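You operate a simulated robot arm through the tools that you are given. There is no shell and no other tool.

Carry out the task below with a simulated robot arm. There is one attempt and no reset: what you move stays moved.

## Task
Run up the white blower and set the overload dial to the amps it draws.
Fine: clamp it and shut the guard first; stop it before you set the dial; the guard ends shut.

The check looks at the end state, three seconds after you hand in, the way a careful person would. Anything else that was tipped, shoved, dropped, spilled or broken makes it a failure.

## Robot
A 6-joint arm with a three-finger gripper, fixed in place. Base frame: the origin is on the floor under the middle of its stand, x ahead of it, y to its left, z up. Units: m, degrees, N and s.
It reaches about 1.213 m from its shoulder. Its first joint turns from -166.0 to 166.0 degrees. Payload 4.89 kg.
Tool frame: the origin (TCP) lies between the finger pads and is the grasp point; the fingertips stand 0.03 m ahead of it; z points along the fingers, y is the line along which they close. The gripper opens to 0.164 m; its body begins 0.125 m behind the TCP.
Orientation is told as [roll, pitch, yaw] about the base's x, y, z axes, in that order, counted from this pose: with the fingers straight down and closing along the base's y, the tool's x points along the base's -x, its y along +y and its z along -z.

## Interface
- The arm moves only by the tool step_arm. Its argument "series" is a list that holds one entry, the list of rows, each a list of 7 numbers: the shift along the base's x, y, z in m, then the turn, a rotation vector about the base's x, y, z in degrees, then the opening in per cent of the stroke, from 0 (shut) to 100 (fully open). In form: [[[x, y, z, wx, wy, wz, gripper], ...]]. A call has 1 to 20 rows; each row shifts and turns the commanded pose from where the row before left it. Rows are played at 5 a second. More than 0.05 m and 8.6 degrees between two rows, or a gripper value outside its range, and nothing of the call is played. A pose out of reach is approached as far as the arm can. The call stops where the force on the tool passes 40 N (or 10 N more than at its start, if that is more) or the arm is blocked; 0.2 s more then pass. Each finger travels about 0.108 m/s and halts on what it meets, pressing with about 28 N; the grip force reading is that of the motor and also rises with nothing between the fingers. The clock runs only during rows and for 0.2 s after the last one: add rows that do not move to give the fingers time. The reply holds the time, the measured pose of the TCP, the force on the tool along the base axes, the opening and the grip force, in the units named above and with some noise, with the torque about the TCP (base axes, N m) and any sound that the robot's microphone picked up, and new pictures: "views" is both (left out), scene, wrist or none.
- Cameras (640 x 400 px; columns grow to the right, rows downward): "scene" is fixed at [0.22, -0.4977, 1.6697]; the picture's right is [0.22, -0.97, 0.00], its down [-0.88, -0.20, -0.44] and it looks along [0.43, 0.10, -0.90] (base axes); focal length 328 px, centre (320, 200). "wrist" rides on the gripper at [0.076, -0.002, -0.152] in the tool frame; the picture's right is [0.02, 1.00, 0.00], its down [-0.88, 0.02, -0.47] and it looks along [-0.47, 0.01, 0.88] (tool axes); focal length 247 px, centre (320, 200). There is no depth. A picture from a camera that has moved, and an enlarged one, comes with that camera's place and axes in the base frame and with its lens.
- slide_trunk(by): moves the trunk up (or, below 0, down) by that many m; the arm rides with it, the base frame stays. It gives what a move gives, with no picture.
- close_up(camera, box): a new picture of the part [left, top, right, bottom] of that camera's present view, enlarged. No time passes.
- close_job(): hands the job in; it is judged then, once.

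Nothing tells you positions but the pictures and the camera data. Unless the task says otherwise, let go and move clear before handing in.

The tools are called after "Request:" as a command line: name --argument value ..., lists and objects as JSON in quotes. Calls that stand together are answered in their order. step_arm: Moves the arm, as the interface text tells. Its arguments: {"type":"object","properties":{"series":{"type":"array","items":{"type":"array","items":{"type":"array","items":{"type":"number"}}}},"views":{"type":"string","enum":["both","scene","wrist","none"]}},"required":["series"]} The other tools are called the same way: slide_trunk (by) moves the trunk up or down; close_up (camera, box) takes an enlarged picture of a part of a camera's view; close_job () hands the job in.

At the start:

```text
t: 0.0
ee_pos: [0.4611, -0.2376, 1.2765]
orientation: [0.0, 0.0, 0.0]
force: [0.0, -0.2, -0.3]
wrist_torque: [-0.02, 0.02, 0.0]
width: 0.164
gripper_force: 0.0
trunk travel left (down, up): [-0.175, 0.215]
```

scene: 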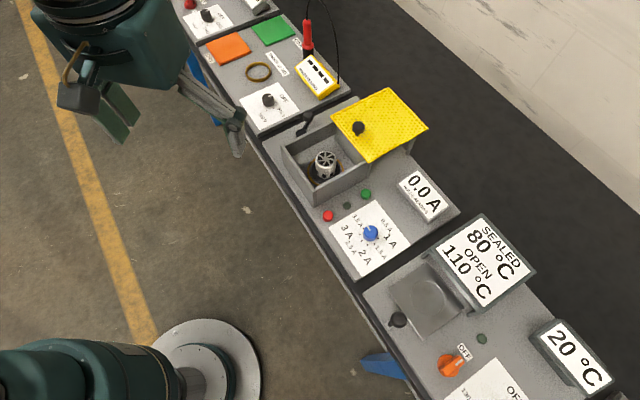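
wrist: 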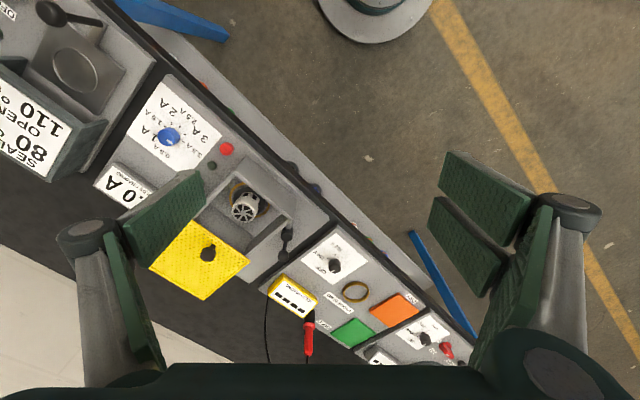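

I see a bench with several stations; the middle one has a box with a white blower, a yellow guard (open), red/green buttons, a blue dial and an ammeter. I'll take close-ups first to read the details.

Request:
close_up --camera "scene" --box '[260, 80, 460, 205]'

Request:
close_up --camera "scene" --box '[300, 160, 460, 280]'

Request:
close_up --camera "wrist" --box '[90, 70, 330, 310]'

```text
3.20 times, centred on (360, 142) of scene
camera zoom: at [0.22, -0.4977, 1.6697], right [0.22, -0.97, 0.0], down [-0.88, -0.2, -0.44], along [0.43, 0.1, -0.9], focal length 1051 px, centre (192, 384)
```

zoom: 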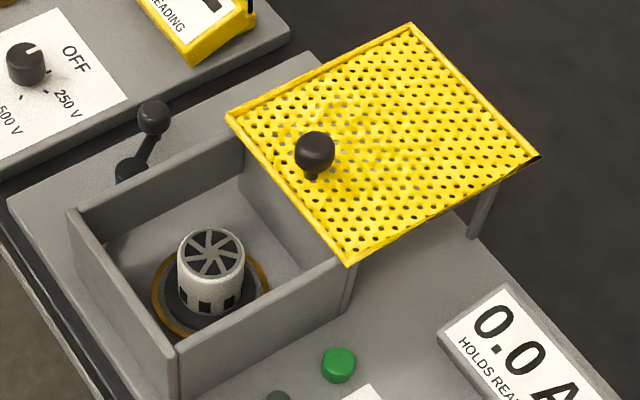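

```text
3.33 times, centred on (380, 220) of scene
camera zoom: at [0.22, -0.4977, 1.6697], right [0.22, -0.97, 0.0], down [-0.88, -0.2, -0.44], along [0.43, 0.1, -0.9], focal length 1095 px, centre (120, 133)
```

zoom: 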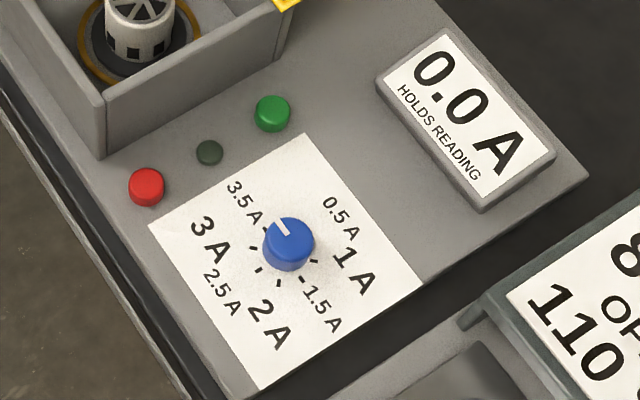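

```text
1.67 times, centred on (210, 190) of wrist
camera zoom: at [0.3859, -0.2387, 1.431], right [-0.02, 1.0, 0.0], down [0.88, 0.02, 0.47], along [0.47, 0.01, -0.88], focal length 412 px, centre (503, 217)
```

zoom: 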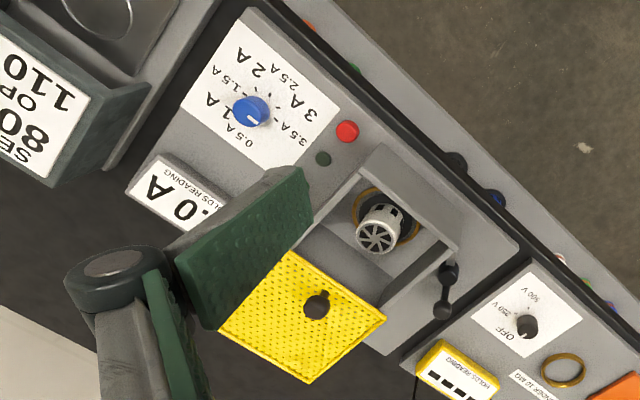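

The middle station is a bench panel whose front edge runs diagonally (about 45° to the base). I'll rotate the tool to line up with it and view it from the wrist camera.

Request:
step_arm --series '[[[0, 0, 0, 0, 0, -7.5, 100], [0, 0, 0, 0, 0, -7.5, 100], [0, 0, 0, 0, 0, -7.5, 100], [0, 0, 0, 0, 0, -7.5, 100], [0, 0, 0, 0, 0, -7.5, 100], [0, 0, 0, 0, 0, -7.5, 100], [0, 0, 0, 0, 0, 0, 100]]]' --views "both"

```text
t: 1.6
ee_pos: [0.462, -0.2391, 1.2776]
orientation: [0.1, 0.0, -44.9]
force: [-0.2, 0.2, -0.1]
wrist_torque: [0.03, 0.02, -0.02]
width: 0.1641
gripper_force: 0.0
trunk travel left (down, up): [-0.175, 0.215]
camera wrist: at [0.4074, -0.1845, 1.4304], right [0.69, 0.72, 0.0], down [0.64, -0.61, 0.47], along [0.34, -0.33, -0.88], focal length 247 px, centre (320, 200)
```

scene: 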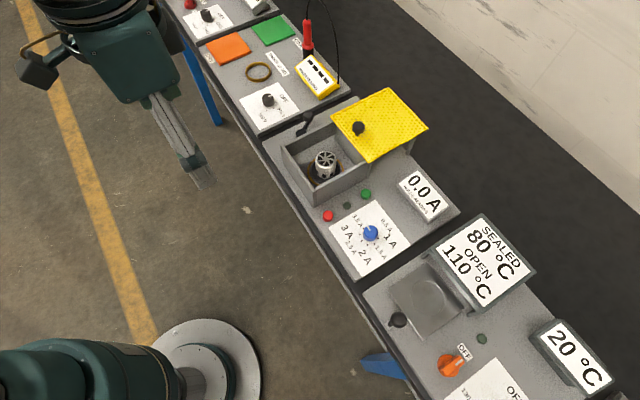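
wrist: 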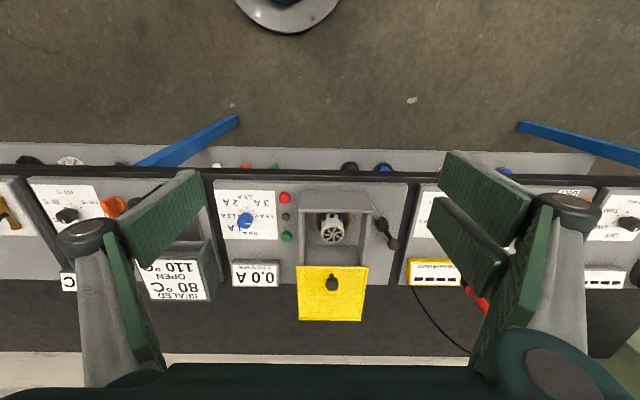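

The view is aligned with the bench now. I'll zoom in on the station, lever and front apron.

Request:
close_up --camera "wrist" --box '[210, 150, 410, 275]'

Request:
close_up --camera "wrist" --box '[290, 180, 410, 330]'

Request:
close_up --camera "scene" --box '[160, 0, 320, 100]'

Request:
close_up --camera "scene" --box '[270, 90, 370, 160]'

```text
3.20 times, centred on (310, 212) of wrist
camera zoom: at [0.4074, -0.1845, 1.4304], right [0.69, 0.72, 0.0], down [0.64, -0.61, 0.47], along [0.34, -0.33, -0.88], focal length 790 px, centre (352, 160)
```

zoom: 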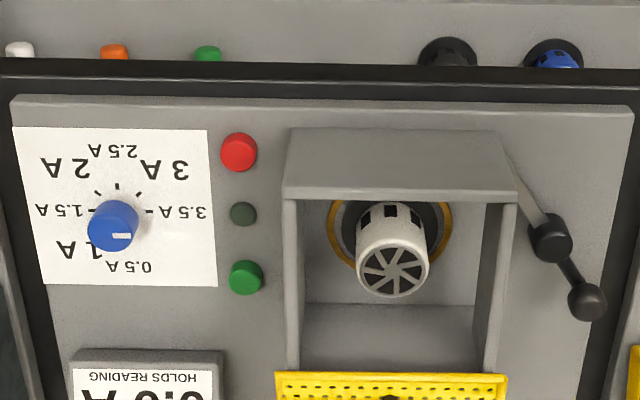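

```text
2.67 times, centred on (350, 255) of wrist
camera zoom: at [0.4074, -0.1845, 1.4304], right [0.69, 0.72, 0.0], down [0.64, -0.61, 0.47], along [0.34, -0.33, -0.88], focal length 659 px, centre (240, 53)
```

zoom: 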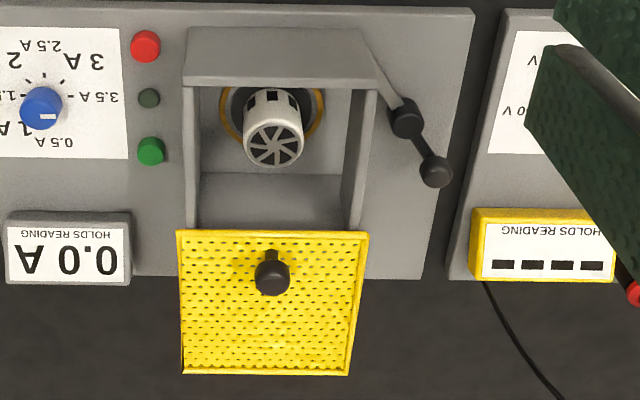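

```text
4.00 times, centred on (240, 50) of scene
camera zoom: at [0.22, -0.4977, 1.6697], right [0.22, -0.97, 0.0], down [-0.88, -0.2, -0.44], along [0.43, 0.1, -0.9], focal length 1314 px, centre (640, 800)
```

zoom: 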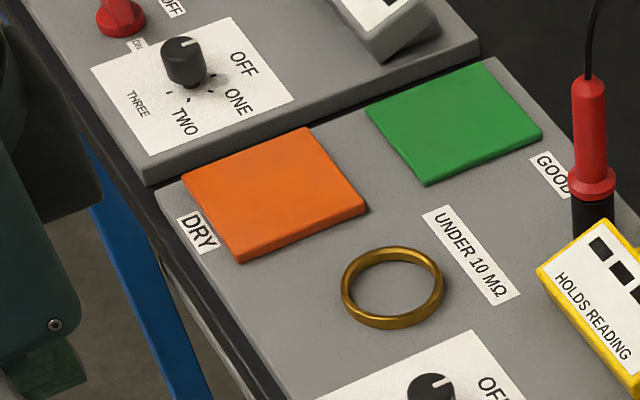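

```text
5.71 times, centred on (320, 125) of scene
camera zoom: at [0.22, -0.4977, 1.6697], right [0.22, -0.97, 0.0], down [-0.88, -0.2, -0.44], along [0.43, 0.1, -0.9], focal length 1877 px, centre (320, 629)
```

zoom: 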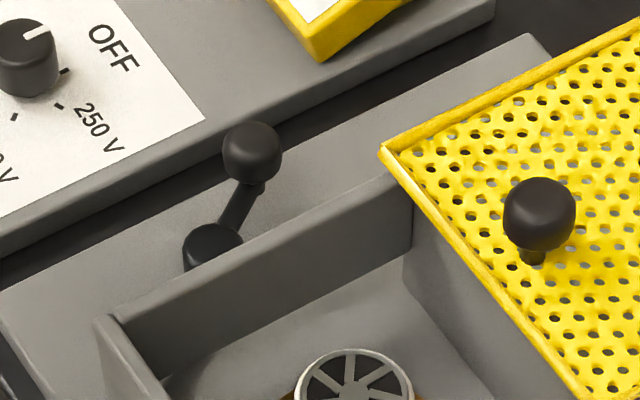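

The panel surface is at about z = 0.89, with the clamp lever left of the box near (0.77, -0.32). I'll move the camera closer to study the lever, the box and the guard.

Request:
step_arm --series '[[[0.0351, 0.0054, -0.0297, 0, 0, 0, 100], [0.0351, 0.0054, -0.0297, 0, 0, 0, 100], [0.0351, 0.0054, -0.0297, 0, 0, 0, 100], [0.0351, 0.0054, -0.0297, 0, 0, 0, 100], [0.0351, 0.0054, -0.0297, 0, 0, 0, 100], [0.0351, 0.0054, -0.0297, 0, 0, 0, 100], [0, 0, 0, 0, 0, 0, 100]]]' --views "both"

```text
t: 3.2
ee_pos: [0.674, -0.2017, 1.0973]
orientation: [0.1, 0.0, -44.9]
force: [0.2, -0.6, -0.6]
wrist_torque: [0.04, 0.13, 0.0]
width: 0.1642
gripper_force: 0.1
trunk travel left (down, up): [-0.175, 0.215]
camera wrist: at [0.6197, -0.1483, 1.25], right [0.69, 0.72, 0.0], down [0.64, -0.61, 0.47], along [0.34, -0.33, -0.88], focal length 247 px, centre (320, 200)
```

scene: 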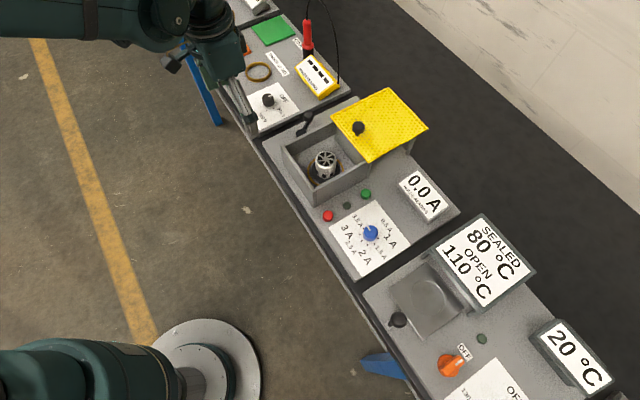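
wrist: 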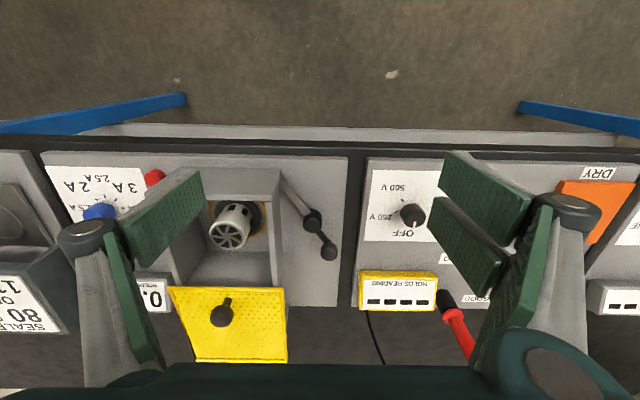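

Request:
close_up --camera "wrist" --box '[190, 150, 360, 270]'

Request:
close_up --camera "wrist" --box '[150, 260, 310, 370]'

```text
3.33 times, centred on (275, 210) of wrist
camera zoom: at [0.6197, -0.1483, 1.25], right [0.69, 0.72, 0.0], down [0.64, -0.61, 0.47], along [0.34, -0.33, -0.88], focal length 823 px, centre (470, 167)
```

zoom: 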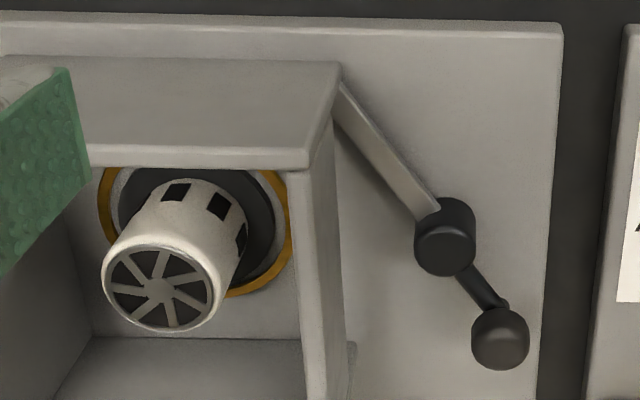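

```text
3.64 times, centred on (230, 315) of wrist
camera zoom: at [0.6197, -0.1483, 1.25], right [0.69, 0.72, 0.0], down [0.64, -0.61, 0.47], along [0.34, -0.33, -0.88], focal length 898 px, centre (647, -218)
```

zoom: 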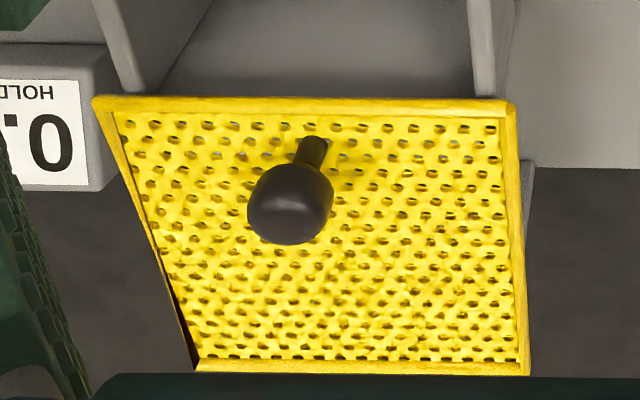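

The clamp has a vertical hub with a grey bar on one side and a black handle on the other. I'll look at it from a lower angle on its left-front side before touching it.

Request:
step_arm --series '[[[0.0096, 0.0092, 0, 0, 0, -7.5, 100], [0.0096, 0.0092, 0, 0, 0, -7.5, 100], [0.0096, 0.0092, 0, 0, 0, -7.5, 100], [0.0096, 0.0092, 0, 0, 0, -7.5, 100], [0.0096, 0.0092, 0, 0, 0, -7.5, 100], [0.0096, 0.0092, 0, 0, 0, -7.5, 100], [0.0096, 0.0092, -0.01525, -7.5, 0, 0, 100], [0.0096, 0.0092, -0.01525, -7.5, 0, 0, 100], [0.0096, 0.0092, -0.01525, -7.5, 0, 0, 100], [0.0096, 0.0092, -0.01525, -7.5, 0, 0, 100], [0, 0, 0, 0, 0, 0, 100]]]' --views "both"

```text
t: 5.6
ee_pos: [0.7705, -0.1126, 1.0381]
orientation: [0.1, -30.1, -90.0]
force: [0.5, -0.1, -0.4]
wrist_torque: [-0.06, 0.08, -0.04]
width: 0.1641
gripper_force: 0.1
trunk travel left (down, up): [-0.175, 0.215]
camera wrist: at [0.7682, 0.0297, 1.1329], right [1.0, 0.02, -0.01], down [0.02, -0.53, 0.85], along [0.01, -0.85, -0.53], focal length 247 px, centre (320, 200)
```

scene: 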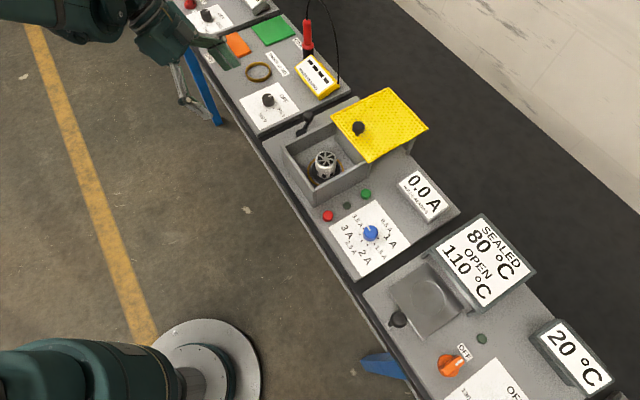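
wrist: 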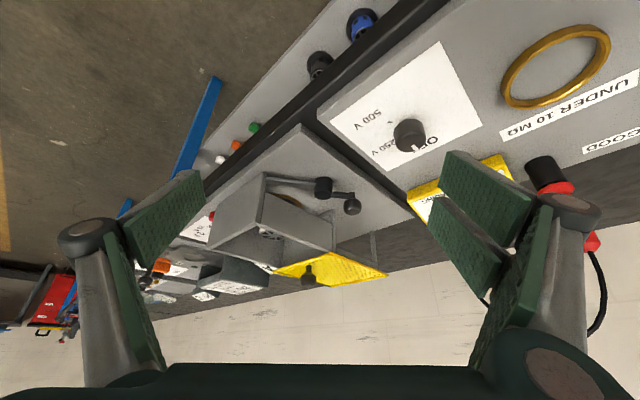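

Request:
close_up --camera "wrist" --box '[200, 130, 400, 300]'

Request:
close_up --camera "wrist" --box '[200, 0, 400, 125]'

Request:
close_up --camera "wrist" --box '[240, 155, 370, 235]'

```text
2.35 times, centred on (300, 215) of wrist
camera zoom: at [0.7682, 0.0297, 1.1329], right [1.0, 0.02, -0.01], down [0.02, -0.53, 0.85], along [0.01, -0.85, -0.53], focal length 581 px, centre (367, 165)
```

zoom: 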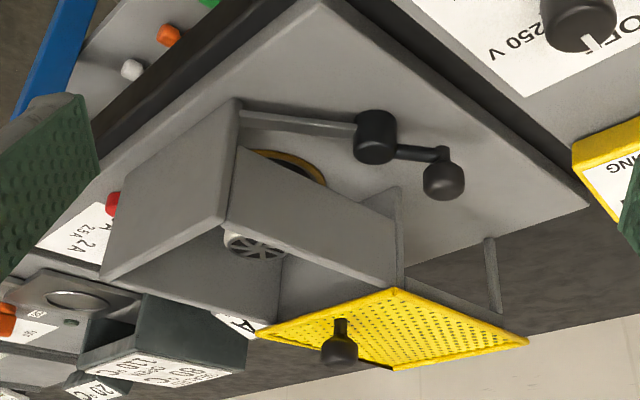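

```text
3.20 times, centred on (300, 62) of wrist
camera zoom: at [0.7682, 0.0297, 1.1329], right [1.0, 0.02, -0.01], down [0.02, -0.53, 0.85], along [0.01, -0.85, -0.53], focal length 790 px, centre (384, 640)
```

zoom: 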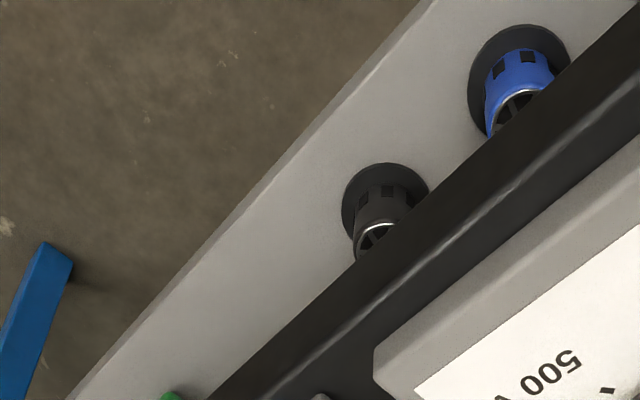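

```text
4.92 times, centred on (305, 195) of wrist
camera zoom: at [0.7682, 0.0297, 1.1329], right [1.0, 0.02, -0.01], down [0.02, -0.53, 0.85], along [0.01, -0.85, -0.53], focal length 1216 px, centre (394, 225)
```

zoom: 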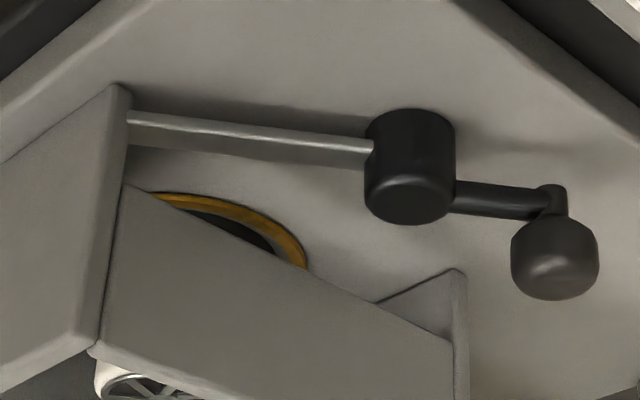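

The clamp bar swings under the box's raised left wall when the black handle is turned. I put the hub at about (0.778, -0.320) and the handle knob at about (0.828, -0.328, 0.923). I'll level the tool, part-close the fingers and go above the knob.

Request:
step_arm --series '[[[0, 0, 0.015, 7.5, 0, 0, 70], [0, 0, 0.015, 7.5, 0, 0, 50], [0, 0, 0.015, 7.5, 0, 0, 40], [0, 0, 0.015, 7.5, 0, 0, 40], [0.0052, -0.0196, 0, 0, 0, 7.36, 40], [0.0052, -0.0196, 0, 0, 0, 7.36, 40], [0.0052, -0.0196, 0, 0, 0, 7.36, 40], [0.0052, -0.0196, 0, 0, 0, 7.36, 40], [0.0052, -0.0196, 0, 0, 0, 7.36, 40], [0.0052, -0.0196, 0, 0, 0, 7.36, 40], [0.0052, -0.0196, 0, 0, 0, 7.36, 40], [0.0052, -0.0196, 0, 0, 0, 7.36, 40], [0.0052, -0.0196, 0, 0, 0, 7.36, 40], [0.0052, -0.0196, 0, 0, 0, 7.36, 40], [0.0052, -0.0196, 0, 0, 0, 7.36, 40], [0, 0, 0, 0, 0, 0, 40]]]' --views "both"

```text
t: 9.0
ee_pos: [0.829, -0.3292, 1.0991]
orientation: [0.0, 0.0, -8.8]
force: [-1.2, 0.7, 0.0]
wrist_torque: [-0.04, -0.01, -0.01]
width: 0.0654
gripper_force: 0.1
trunk travel left (down, up): [-0.175, 0.215]
camera wrist: at [0.753, -0.3187, 1.2533], right [0.13, 0.99, 0.0], down [0.87, -0.12, 0.47], along [0.47, -0.06, -0.88], focal length 247 px, centre (320, 200)
```

scene: 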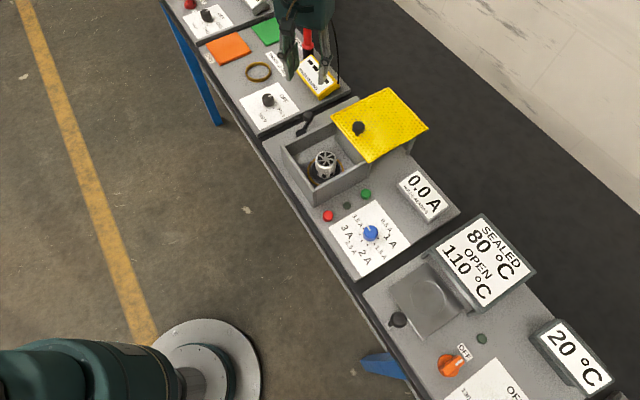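
wrist: 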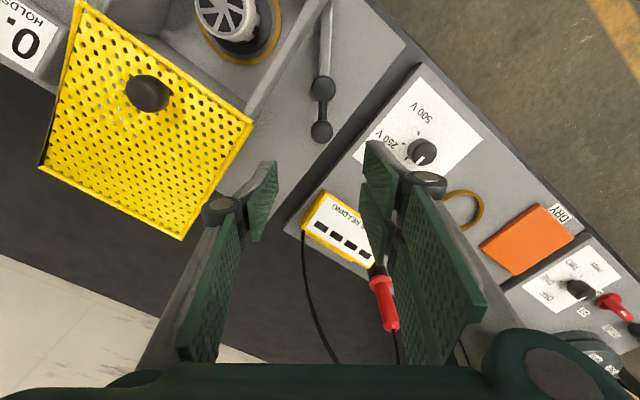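

Request:
close_up --camera "wrist" --box '[240, 60, 400, 160]'

Request:
close_up --camera "wrist" --box '[180, 0, 340, 100]'

```text
4.00 times, centred on (320, 110) of wrist
camera zoom: at [0.753, -0.3187, 1.2533], right [0.13, 0.99, 0.0], down [0.87, -0.12, 0.47], along [0.47, -0.06, -0.88], focal length 988 px, centre (320, 560)
```

zoom: 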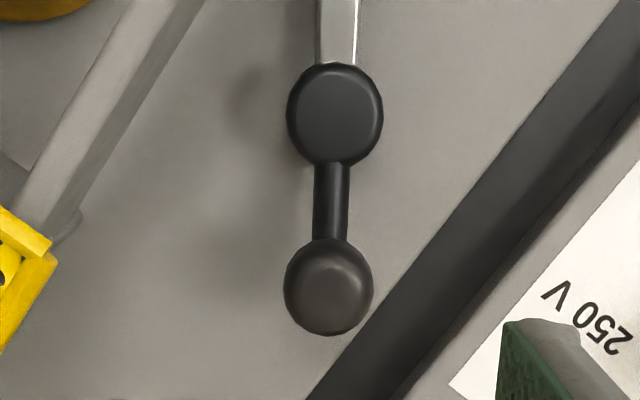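

```text
4.00 times, centred on (260, 50) of wrist
camera zoom: at [0.753, -0.3187, 1.2533], right [0.13, 0.99, 0.0], down [0.87, -0.12, 0.47], along [0.47, -0.06, -0.88], focal length 988 px, centre (560, 800)
```

zoom: 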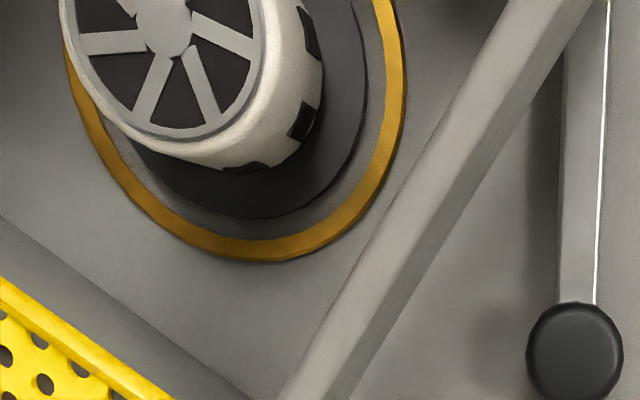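

The fingers are above the knob, which measures about 30 mm across. I'll lower the half-open gripper around it, keeping slightly outward of the hub.

Request:
step_arm --series '[[[0.003, 0.001, -0.04, 0, 0, 0, 36], [0.003, 0.001, -0.04, 0, 0, 0, 36], [0, 0, -0.03, 0, 0, 0, 36], [0, 0, 0, 0, 0, 0, 36]]]' --views "both"

```text
t: 10.0
ee_pos: [0.834, -0.3277, 0.9871]
orientation: [0.0, 0.0, -9.1]
force: [0.5, -0.5, 0.1]
wrist_torque: [0.04, 0.07, -0.02]
width: 0.0587
gripper_force: 0.1
trunk travel left (down, up): [-0.175, 0.215]
camera wrist: at [0.7594, -0.3178, 1.1408], right [0.14, 0.99, 0.0], down [0.87, -0.12, 0.47], along [0.47, -0.06, -0.88], focal length 247 px, centre (320, 200)
```

scene: 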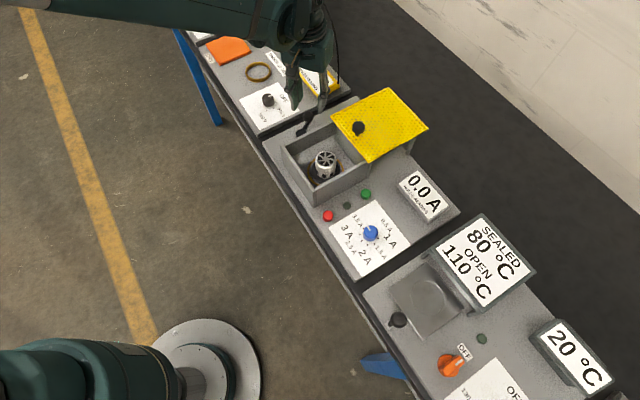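
wrist: 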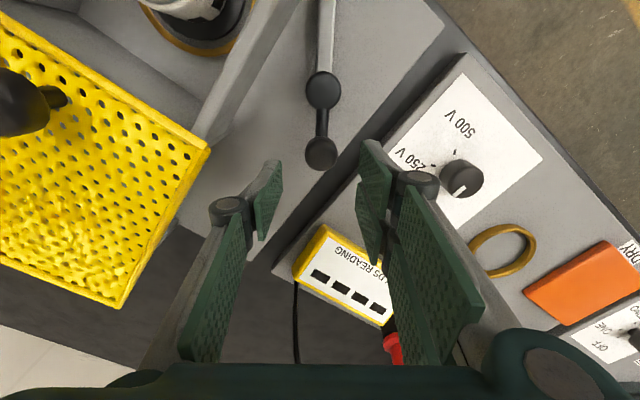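

The knob is centred between the fingertips. I'll lower the last 5 cm so the fingers straddle it.

Request:
step_arm --series '[[[0.001, 0.002, -0.025, 0, 0, 0, 36], [0.001, 0, -0.025, 0, 0, 0, 36], [0, 0, 0, 0, 0, 0, 36]]]' --views "both"

```text
t: 10.8
ee_pos: [0.8368, -0.3226, 0.9387]
orientation: [0.1, 0.0, -9.0]
force: [0.4, 0.2, 0.4]
wrist_torque: [0.01, 0.03, 0.01]
width: 0.0591
gripper_force: 0.1
trunk travel left (down, up): [-0.175, 0.215]
camera wrist: at [0.7607, -0.3139, 1.0904], right [0.14, 0.99, 0.0], down [0.87, -0.12, 0.47], along [0.47, -0.06, -0.88], focal length 247 px, centre (320, 200)
```

scene: 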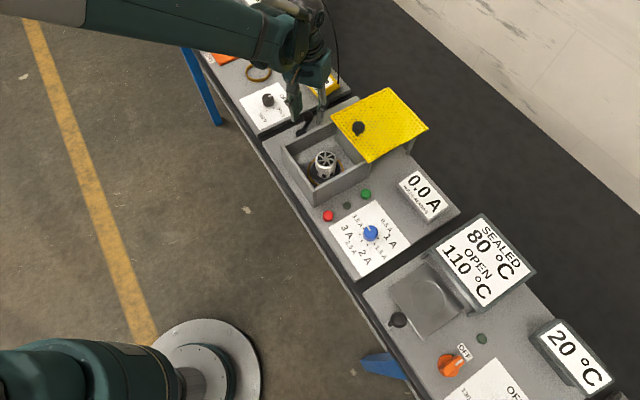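
wrist: 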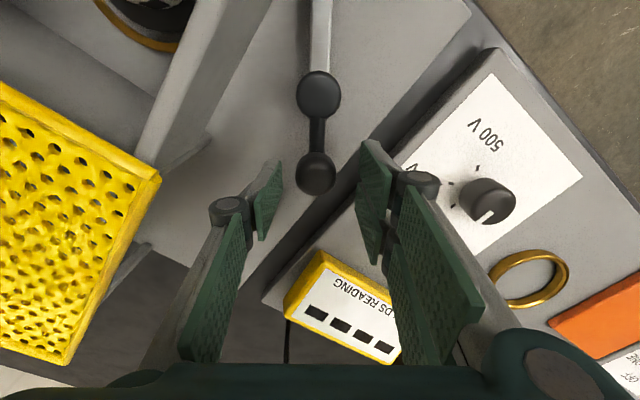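

The fingers straddle the knob. I'll narrow them to just over the knob's width and start swinging the handle counter-clockwise about the hub, watching forces.

Request:
step_arm --series '[[[-0.0024, -0.0035, 0, 0, 0, 0, 22], [0, 0, 0, 0, 0, 0, 22], [0, 0, 0, 0, 0, 0, 22], [0.00052, 0.00605, 0, 0, 0, 6, 22], [-0.0001, 0.00607, 0, 0, 0, 6, 22], [-0.00074, 0.00602, 0, 0, 0, 6, 22], [-0.00137, 0.00592, 0, 0, 0, 6, 22], [0, 0, 0, 0, 0, 0, 22]]]' --views "both"

```text
t: 12.6
ee_pos: [0.8316, -0.3039, 0.9381]
orientation: [0.0, 0.0, 15.1]
force: [1.0, -0.6, 0.0]
wrist_torque: [-0.03, -0.02, -0.02]
width: 0.0363
gripper_force: 0.1
trunk travel left (down, up): [-0.175, 0.215]
camera wrist: at [0.7579, -0.3255, 1.091], right [-0.28, 0.96, 0.0], down [0.85, 0.25, 0.47], along [0.45, 0.13, -0.88], focal length 247 px, centre (320, 200)
```

scene: 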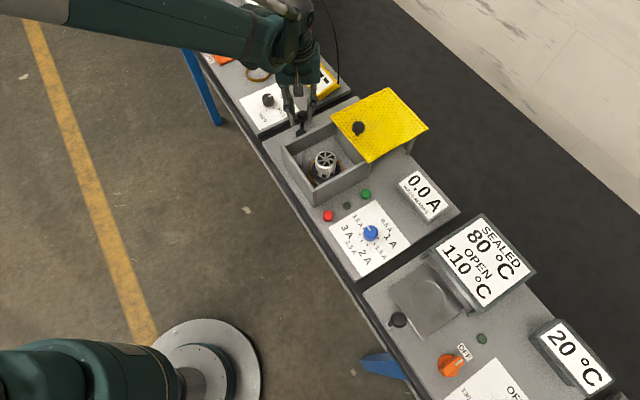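
wrist: 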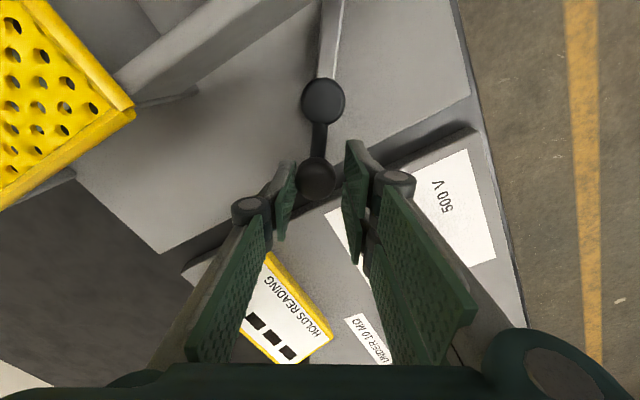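

The handle follows with almost no force. Continuing the arc.

Request:
step_arm --series '[[[-0.00197, 0.00574, 0, 0, 0, 6, 22], [-0.00257, 0.0055, 0, 0, 0, 6, 22], [-0.00313, 0.0052, 0, 0, 0, 6, 22], [-0.00365, 0.00485, 0, 0, 0, 6, 22], [0, 0, 0, 0, 0, 0, 22]]]' --views "both"

```text
t: 13.8
ee_pos: [0.8197, -0.2832, 0.9394]
orientation: [0.1, 0.0, 39.2]
force: [1.2, -0.3, 0.7]
wrist_torque: [0.02, 0.01, 0.02]
width: 0.0364
gripper_force: 0.6
trunk travel left (down, up): [-0.175, 0.215]
camera wrist: at [0.7612, -0.3322, 1.0921], right [-0.65, 0.76, 0.0], down [0.67, 0.57, 0.47], along [0.36, 0.31, -0.88], focal length 247 px, centre (320, 200)
```

scene: 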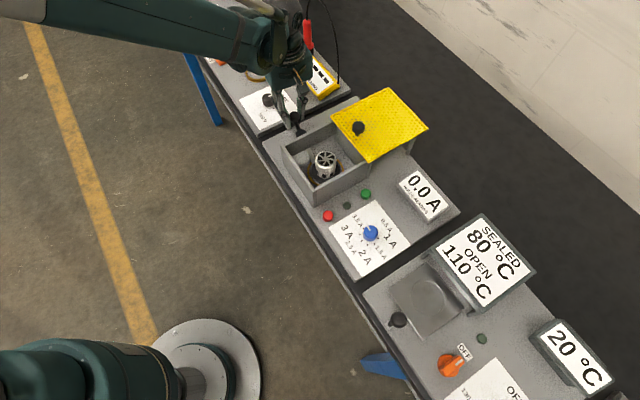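
wrist: 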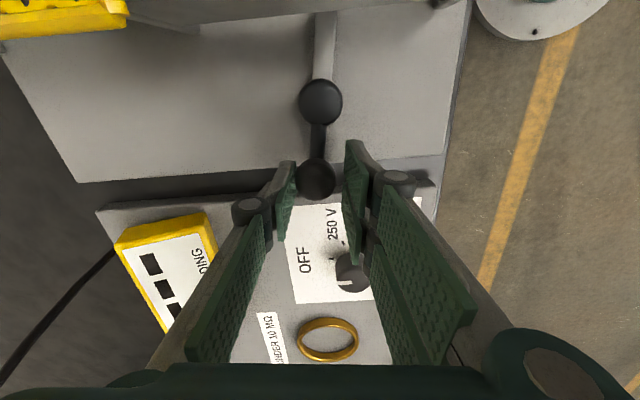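

The bar is passing under the left wall and the force is still low. I'll keep going in smaller steps to find the end stop.

Request:
step_arm --series '[[[-0.002, 0.00225, 0, 0, 0, 3, 22], [-0.0021, 0.0022, 0, 0, 0, 3, 22], [-0.0022, 0.002, 0, 0, 0, 3, 22], [0, 0, 0, 0, 0, 0, 22]]]' --views "both"

```text
t: 14.8
ee_pos: [0.8126, -0.2768, 0.9386]
orientation: [0.0, 0.1, 48.0]
force: [1.1, -2.0, -0.5]
wrist_torque: [-0.05, -0.02, -0.02]
width: 0.0369
gripper_force: 0.9
trunk travel left (down, up): [-0.175, 0.215]
camera wrist: at [0.7632, -0.3348, 1.0918], right [-0.76, 0.65, 0.0], down [0.57, 0.67, 0.47], along [0.31, 0.36, -0.88], focal length 247 px, centre (320, 200)
```

scene: 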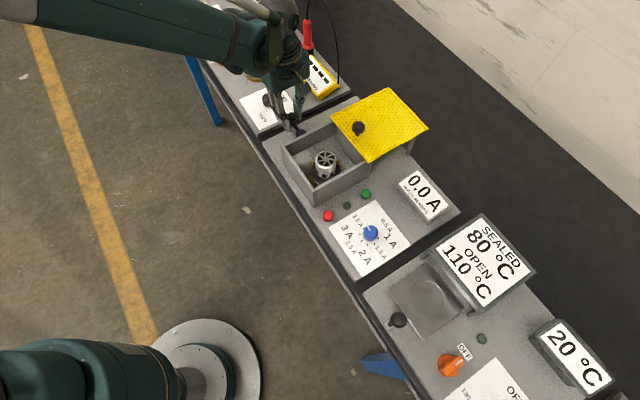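
wrist: 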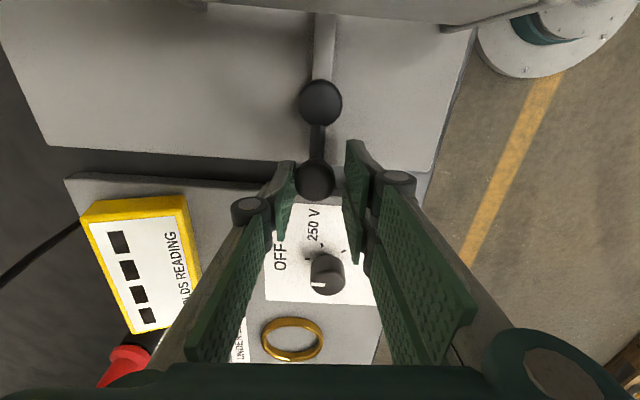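

Request:
close_up --camera "scene" --box '[270, 100, 370, 220]'

Request:
close_up --camera "wrist" --box '[240, 0, 400, 100]'

```text
3.33 times, centred on (320, 160) of scene
camera zoom: at [0.22, -0.4977, 1.6697], right [0.22, -0.97, 0.0], down [-0.88, -0.2, -0.44], along [0.43, 0.1, -0.9], focal length 1095 px, centre (320, 333)
```

zoom: 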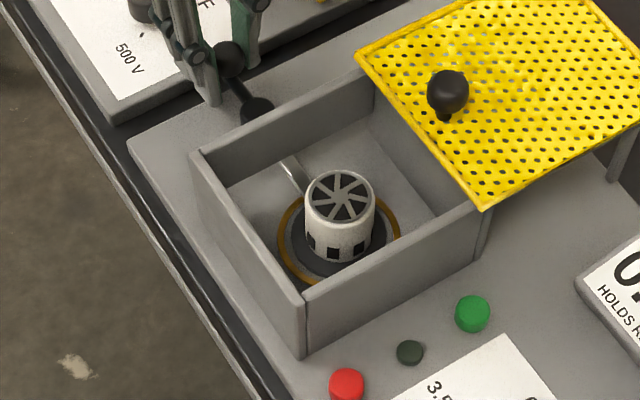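

```text
4.00 times, centred on (320, 50) of wrist
camera zoom: at [0.7632, -0.3348, 1.0918], right [-0.76, 0.65, 0.0], down [0.57, 0.67, 0.47], along [0.31, 0.36, -0.88], focal length 988 px, centre (320, 800)
```

zoom: 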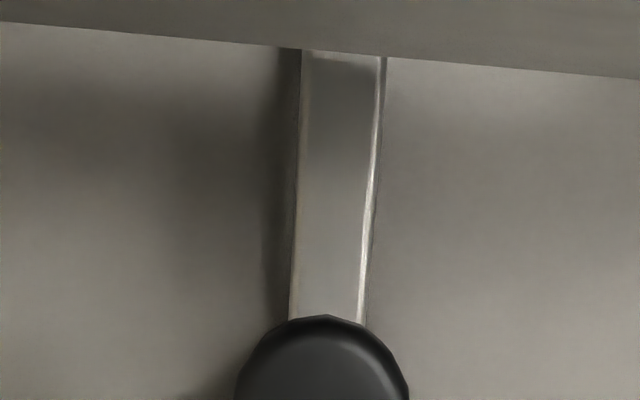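

The bar now lies over the blower's flange. I'll push a few more degrees to feel for the stop.

Request:
step_arm --series '[[[-0.0015, 0.0013, 0, 0, 0, 2, 22], [-0.0016, 0.0012, 0, 0, 0, 2, 22], [0, 0, 0, 0, 0, 0, 22]]]' --views "wrist"

```text
t: 15.6
ee_pos: [0.8093, -0.2759, 0.939]
orientation: [-0.1, 0.0, 52.0]
force: [11.1, -17.3, 3.0]
wrist_torque: [-0.5, -0.32, -0.07]
width: 0.0437
gripper_force: 9.4
trunk travel left (down, up): [-0.175, 0.215]
camera wrist: at [0.7639, -0.3356, 1.0914], right [-0.8, 0.6, 0.0], down [0.53, 0.71, 0.47], along [0.28, 0.38, -0.88], focal length 247 px, centre (320, 200)
```

wrist: 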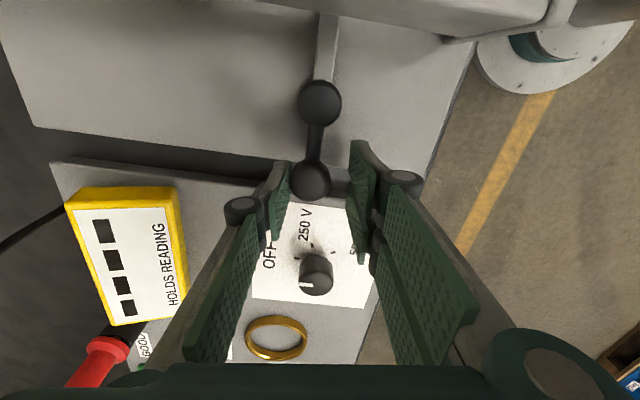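

There's about 20 N of resistance, so the clamp is at its closed stop. I'll ease off, open the fingers slightly and lift clear.

Request:
step_arm --series '[[[0.0012, -0.0013, 0, 0, 0, 0, 26], [0.0008, -0.0008, 0, 0, 0, 0, 34], [0, 0, 0, 0, 0, 0, 38], [0, 0, 0.03, 0, 0, 0, 38], [0, 0, 0.04, 0, 0, 0, 38], [0, 0, 0.05, 0, 0, 0, 38], [0, 0, 0.03, 0, 0, 0, 38], [0, 0, 0, 0, 0, 0, 38]]]' --views "both"

```text
t: 17.4
ee_pos: [0.812, -0.2782, 1.0911]
orientation: [0.0, 0.0, 52.0]
force: [-1.0, 0.6, 1.0]
wrist_torque: [-0.02, -0.09, 0.01]
width: 0.0624
gripper_force: 0.0
trunk travel left (down, up): [-0.175, 0.215]
camera wrist: at [0.7676, -0.3382, 1.2432], right [-0.8, 0.6, 0.0], down [0.53, 0.71, 0.47], along [0.28, 0.38, -0.88], focal length 247 px, centre (320, 200)
```

scene: 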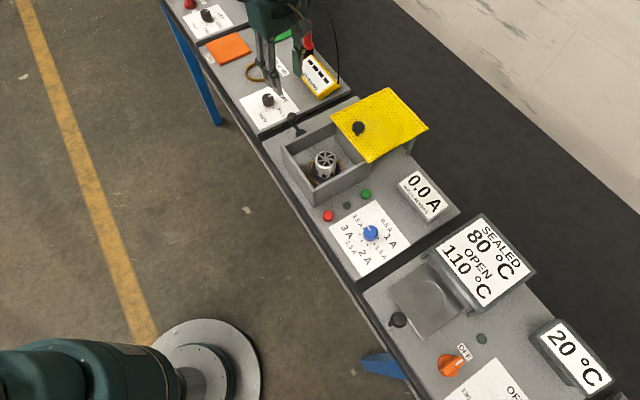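
wrist: 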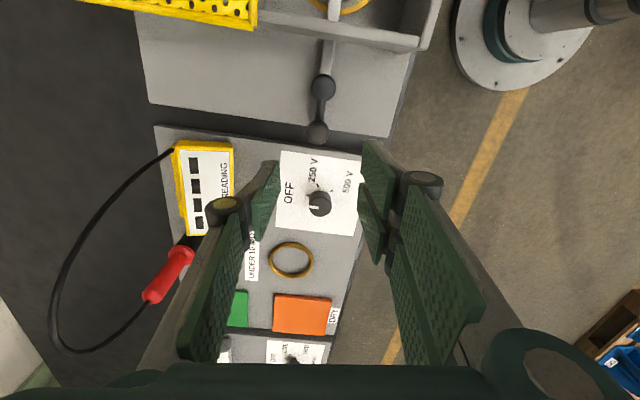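

The clamp stays shut with the bar on the flange. The guard is a sliding yellow lid, with its knob at about (0.750, -0.474, 1.015). I'll go above the knob with the fingers closing along the slide direction.

Request:
step_arm --series '[[[-0.0124, -0.0392, 0.006, 0, 0, -1.75, 45], [-0.0124, -0.0392, 0.006, 0, 0, -1.75, 45], [-0.0124, -0.0392, 0.006, 0, 0, -1.75, 45], [-0.0124, -0.0392, 0.006, 0, 0, -1.75, 45], [-0.0124, -0.0392, 0, 0, 0, 0, 45], [0, 0, 0, 0, 0, 0, 45]]]' --views "both"

```text
t: 18.8
ee_pos: [0.749, -0.4738, 1.115]
orientation: [0.0, 0.0, 45.0]
force: [-0.7, 0.3, -0.7]
wrist_torque: [0.02, -0.03, -0.03]
width: 0.0737
gripper_force: 0.1
trunk travel left (down, up): [-0.175, 0.215]
camera wrist: at [0.6953, -0.5292, 1.2681], right [-0.72, 0.69, 0.0], down [0.61, 0.64, 0.47], along [0.33, 0.34, -0.88], focal length 247 px, centre (320, 200)
```

scene: 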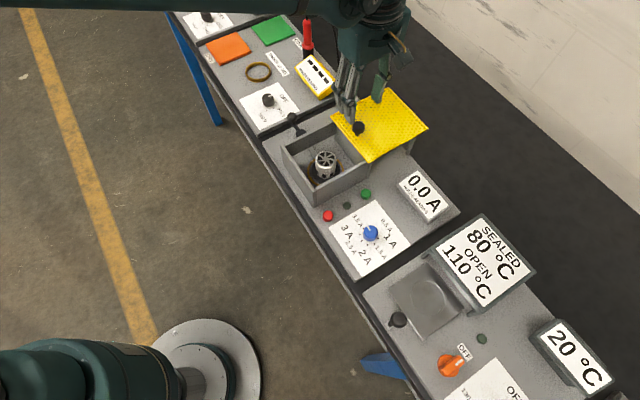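
wrist: 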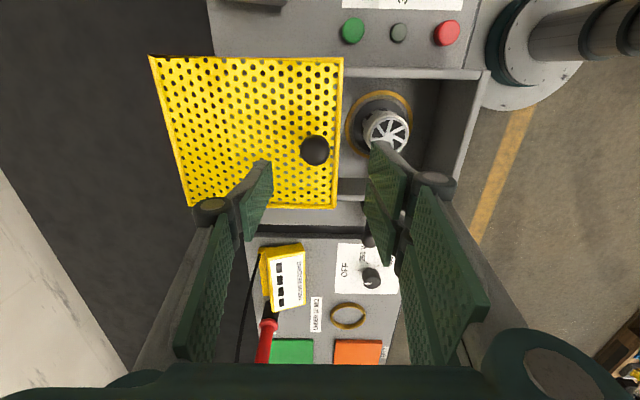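

The knob is centred under the gripper. I'll lower around it and grip.

Request:
step_arm --series '[[[0.002, -0.003, -0.03, 0, 0, 0, 45], [0, 0, -0.03, 0, 0, 0, 45], [0, 0, -0.022, 0, 0, 0, 45], [0, 0, 0, 0, 0, 0, 45]]]' --views "both"

```text
t: 19.8
ee_pos: [0.7496, -0.479, 1.0315]
orientation: [0.0, -0.1, 45.0]
force: [-0.2, -0.7, 0.1]
wrist_torque: [0.03, 0.04, 0.01]
width: 0.0741
gripper_force: 0.0
trunk travel left (down, up): [-0.175, 0.215]
camera wrist: at [0.6978, -0.5334, 1.1851], right [-0.72, 0.69, 0.0], down [0.61, 0.64, 0.47], along [0.33, 0.34, -0.88], focal length 247 px, centre (320, 200)
```

scene: 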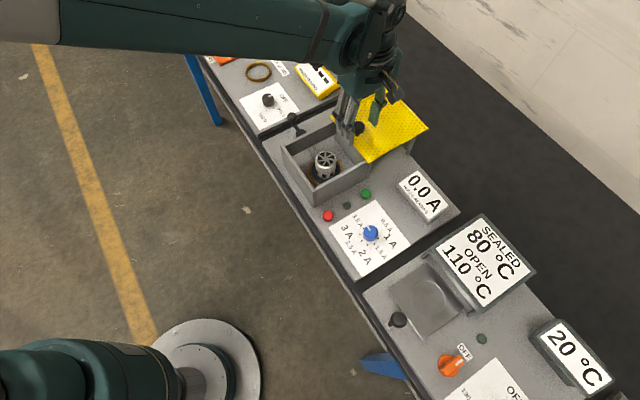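
wrist: 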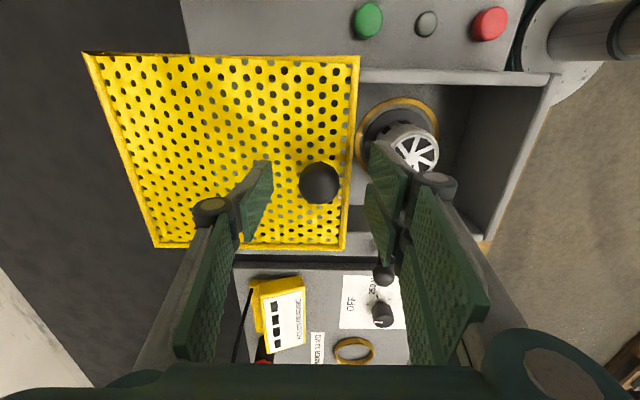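

The fingers are either side of the knob. I'll narrow to just clear it and pull the guard a small way towards the robot to confirm that it slides.

Request:
step_arm --series '[[[0, 0, 0, 0, 0, 0, 24], [0, 0, 0, 0, 0, 0, 24], [0, 0, 0, 0, 0, 0, 24], [-0.0106, 0.0106, 0, 0, 0, 0, 24], [-0.0106, 0.0106, 0, 0, 0, 0, 24], [0, 0, 0, 0, 0, 0, 24]]]' --views "both"

```text
t: 21.2
ee_pos: [0.7305, -0.4544, 1.0301]
orientation: [0.0, 0.0, 45.0]
force: [0.1, 1.0, 0.7]
wrist_torque: [0.02, -0.03, 0.0]
width: 0.0393
gripper_force: 0.1
trunk travel left (down, up): [-0.175, 0.215]
camera wrist: at [0.678, -0.5095, 1.1841], right [-0.72, 0.69, 0.0], down [0.61, 0.64, 0.47], along [0.33, 0.34, -0.88], focal length 247 px, centre (320, 200)
```

scene: 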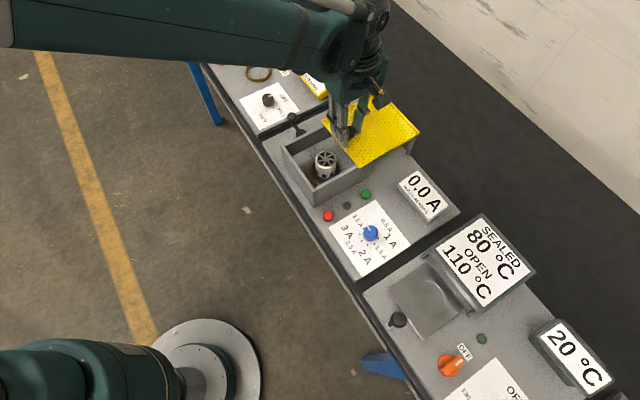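
wrist: 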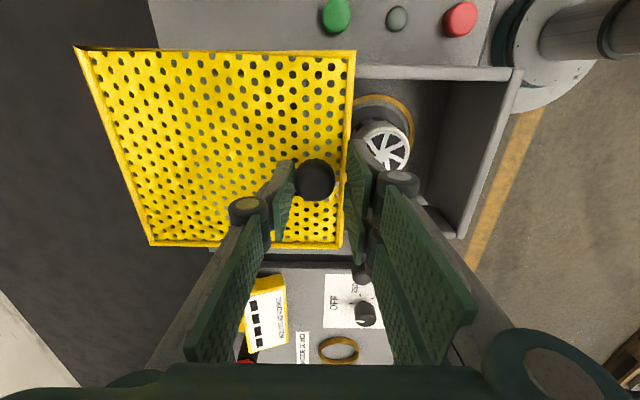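

The guard slides freely with about 1 N. Continuing to pull it over the box.

Request:
step_arm --series '[[[-0.01414, 0.01414, 0, 0, 0, 0, 24], [-0.01414, 0.01414, 0, 0, 0, 0, 24], [-0.01414, 0.01414, 0, 0, 0, 0, 24], [-0.01414, 0.01414, 0, 0, 0, 0, 24], [-0.01414, 0.01414, 0, 0, 0, 0, 24], [0, 0, 0, 0, 0, 0, 24]]]' --views "both"

```text
t: 22.6
ee_pos: [0.6598, -0.3842, 1.0308]
orientation: [0.1, 0.0, 45.0]
force: [-0.3, -0.9, 0.4]
wrist_torque: [-0.01, -0.02, 0.02]
width: 0.0392
gripper_force: 0.1
trunk travel left (down, up): [-0.175, 0.215]
camera wrist: at [0.6071, -0.4391, 1.1838], right [-0.72, 0.69, 0.0], down [0.61, 0.64, 0.47], along [0.33, 0.34, -0.88], focal length 247 px, centre (320, 200)
```

scene: 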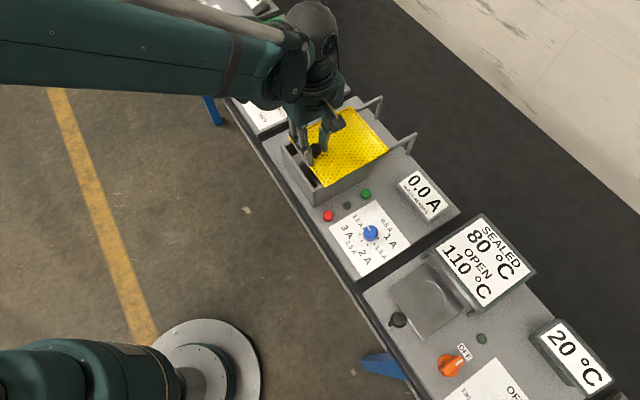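
wrist: 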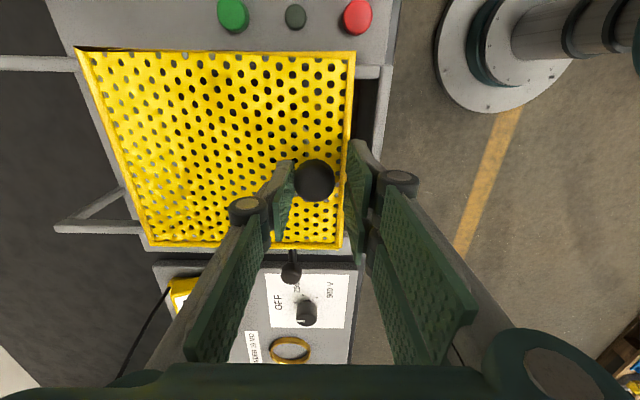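

About 3 cm of gap remains at the front. I'll continue with smaller steps until it seats.

Request:
step_arm --series '[[[-0.0071, 0.0071, 0, 0, 0, 0, 24], [-0.0071, 0.0071, 0, 0, 0, 0, 24], [-0.005, 0.005, 0, 0, 0, 0, 24], [-0.0035, 0.0035, 0, 0, 0, 0, 24], [0, 0, 0, 0, 0, 0, 24]]]' --views "both"

```text
t: 23.8
ee_pos: [0.6378, -0.3625, 1.0307]
orientation: [0.0, 0.0, 45.0]
force: [0.2, -1.0, -0.1]
wrist_torque: [0.01, 0.01, 0.02]
width: 0.0394
gripper_force: 0.0
trunk travel left (down, up): [-0.175, 0.215]
camera wrist: at [0.5848, -0.4155, 1.1838], right [-0.72, 0.69, 0.0], down [0.61, 0.64, 0.47], along [0.33, 0.34, -0.88], focal length 247 px, centre (320, 200)
```

scene: 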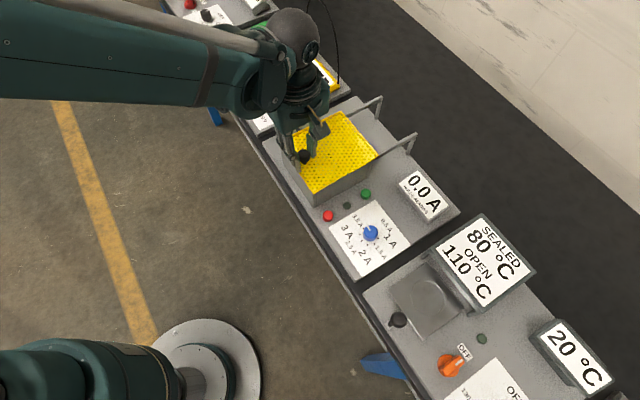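
wrist: 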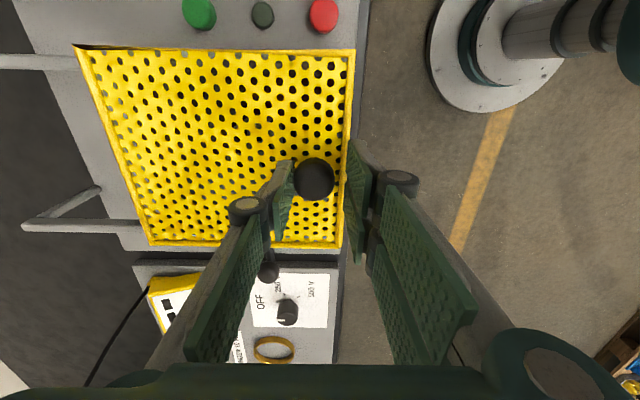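

Request:
step_arm --series '[[[-0.0028, 0.0028, 0, 0, 0, 0, 24], [-0.0028, 0.0028, 0, 0, 0, 0, 24], [0, 0, 0, 0, 0, 0, 24]]]' --views "wrist"

Request:
close_up --camera "scene" --box '[260, 100, 400, 215]'

```text
t: 24.6
ee_pos: [0.6329, -0.3561, 1.0305]
orientation: [0.0, 0.0, 44.9]
force: [4.9, -4.5, 0.5]
wrist_torque: [-0.1, -0.2, 0.05]
width: 0.0421
gripper_force: 3.1
trunk travel left (down, up): [-0.175, 0.215]
camera wrist: at [0.5792, -0.411, 1.1842], right [-0.72, 0.69, 0.0], down [0.61, 0.64, 0.47], along [0.33, 0.34, -0.88], focal length 247 px, centre (320, 200)
```

wrist: 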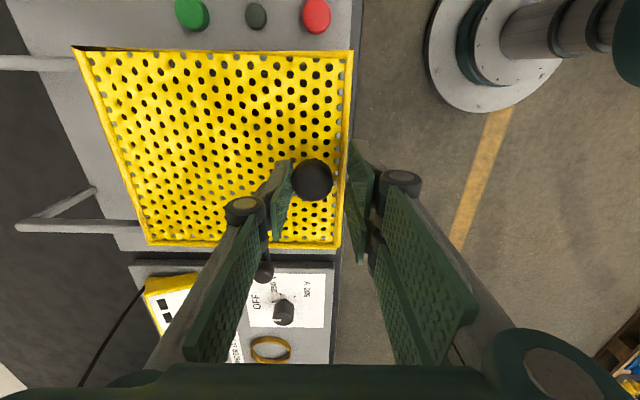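

```text
3.48 times, centred on (330, 158) of scene
camera zoom: at [0.22, -0.4977, 1.6697], right [0.22, -0.97, 0.0], down [-0.88, -0.2, -0.44], along [0.43, 0.1, -0.9], focal length 1142 px, centre (285, 348)
```

zoom: 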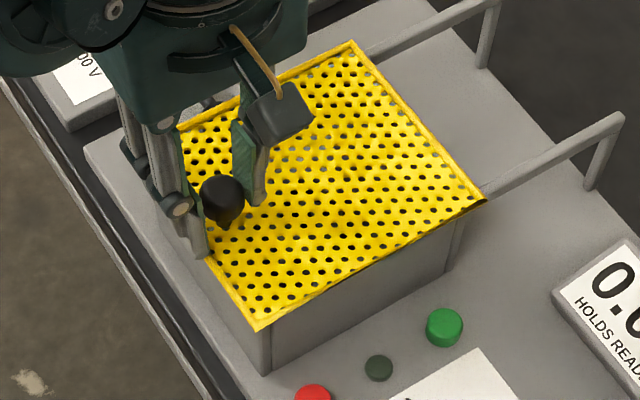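

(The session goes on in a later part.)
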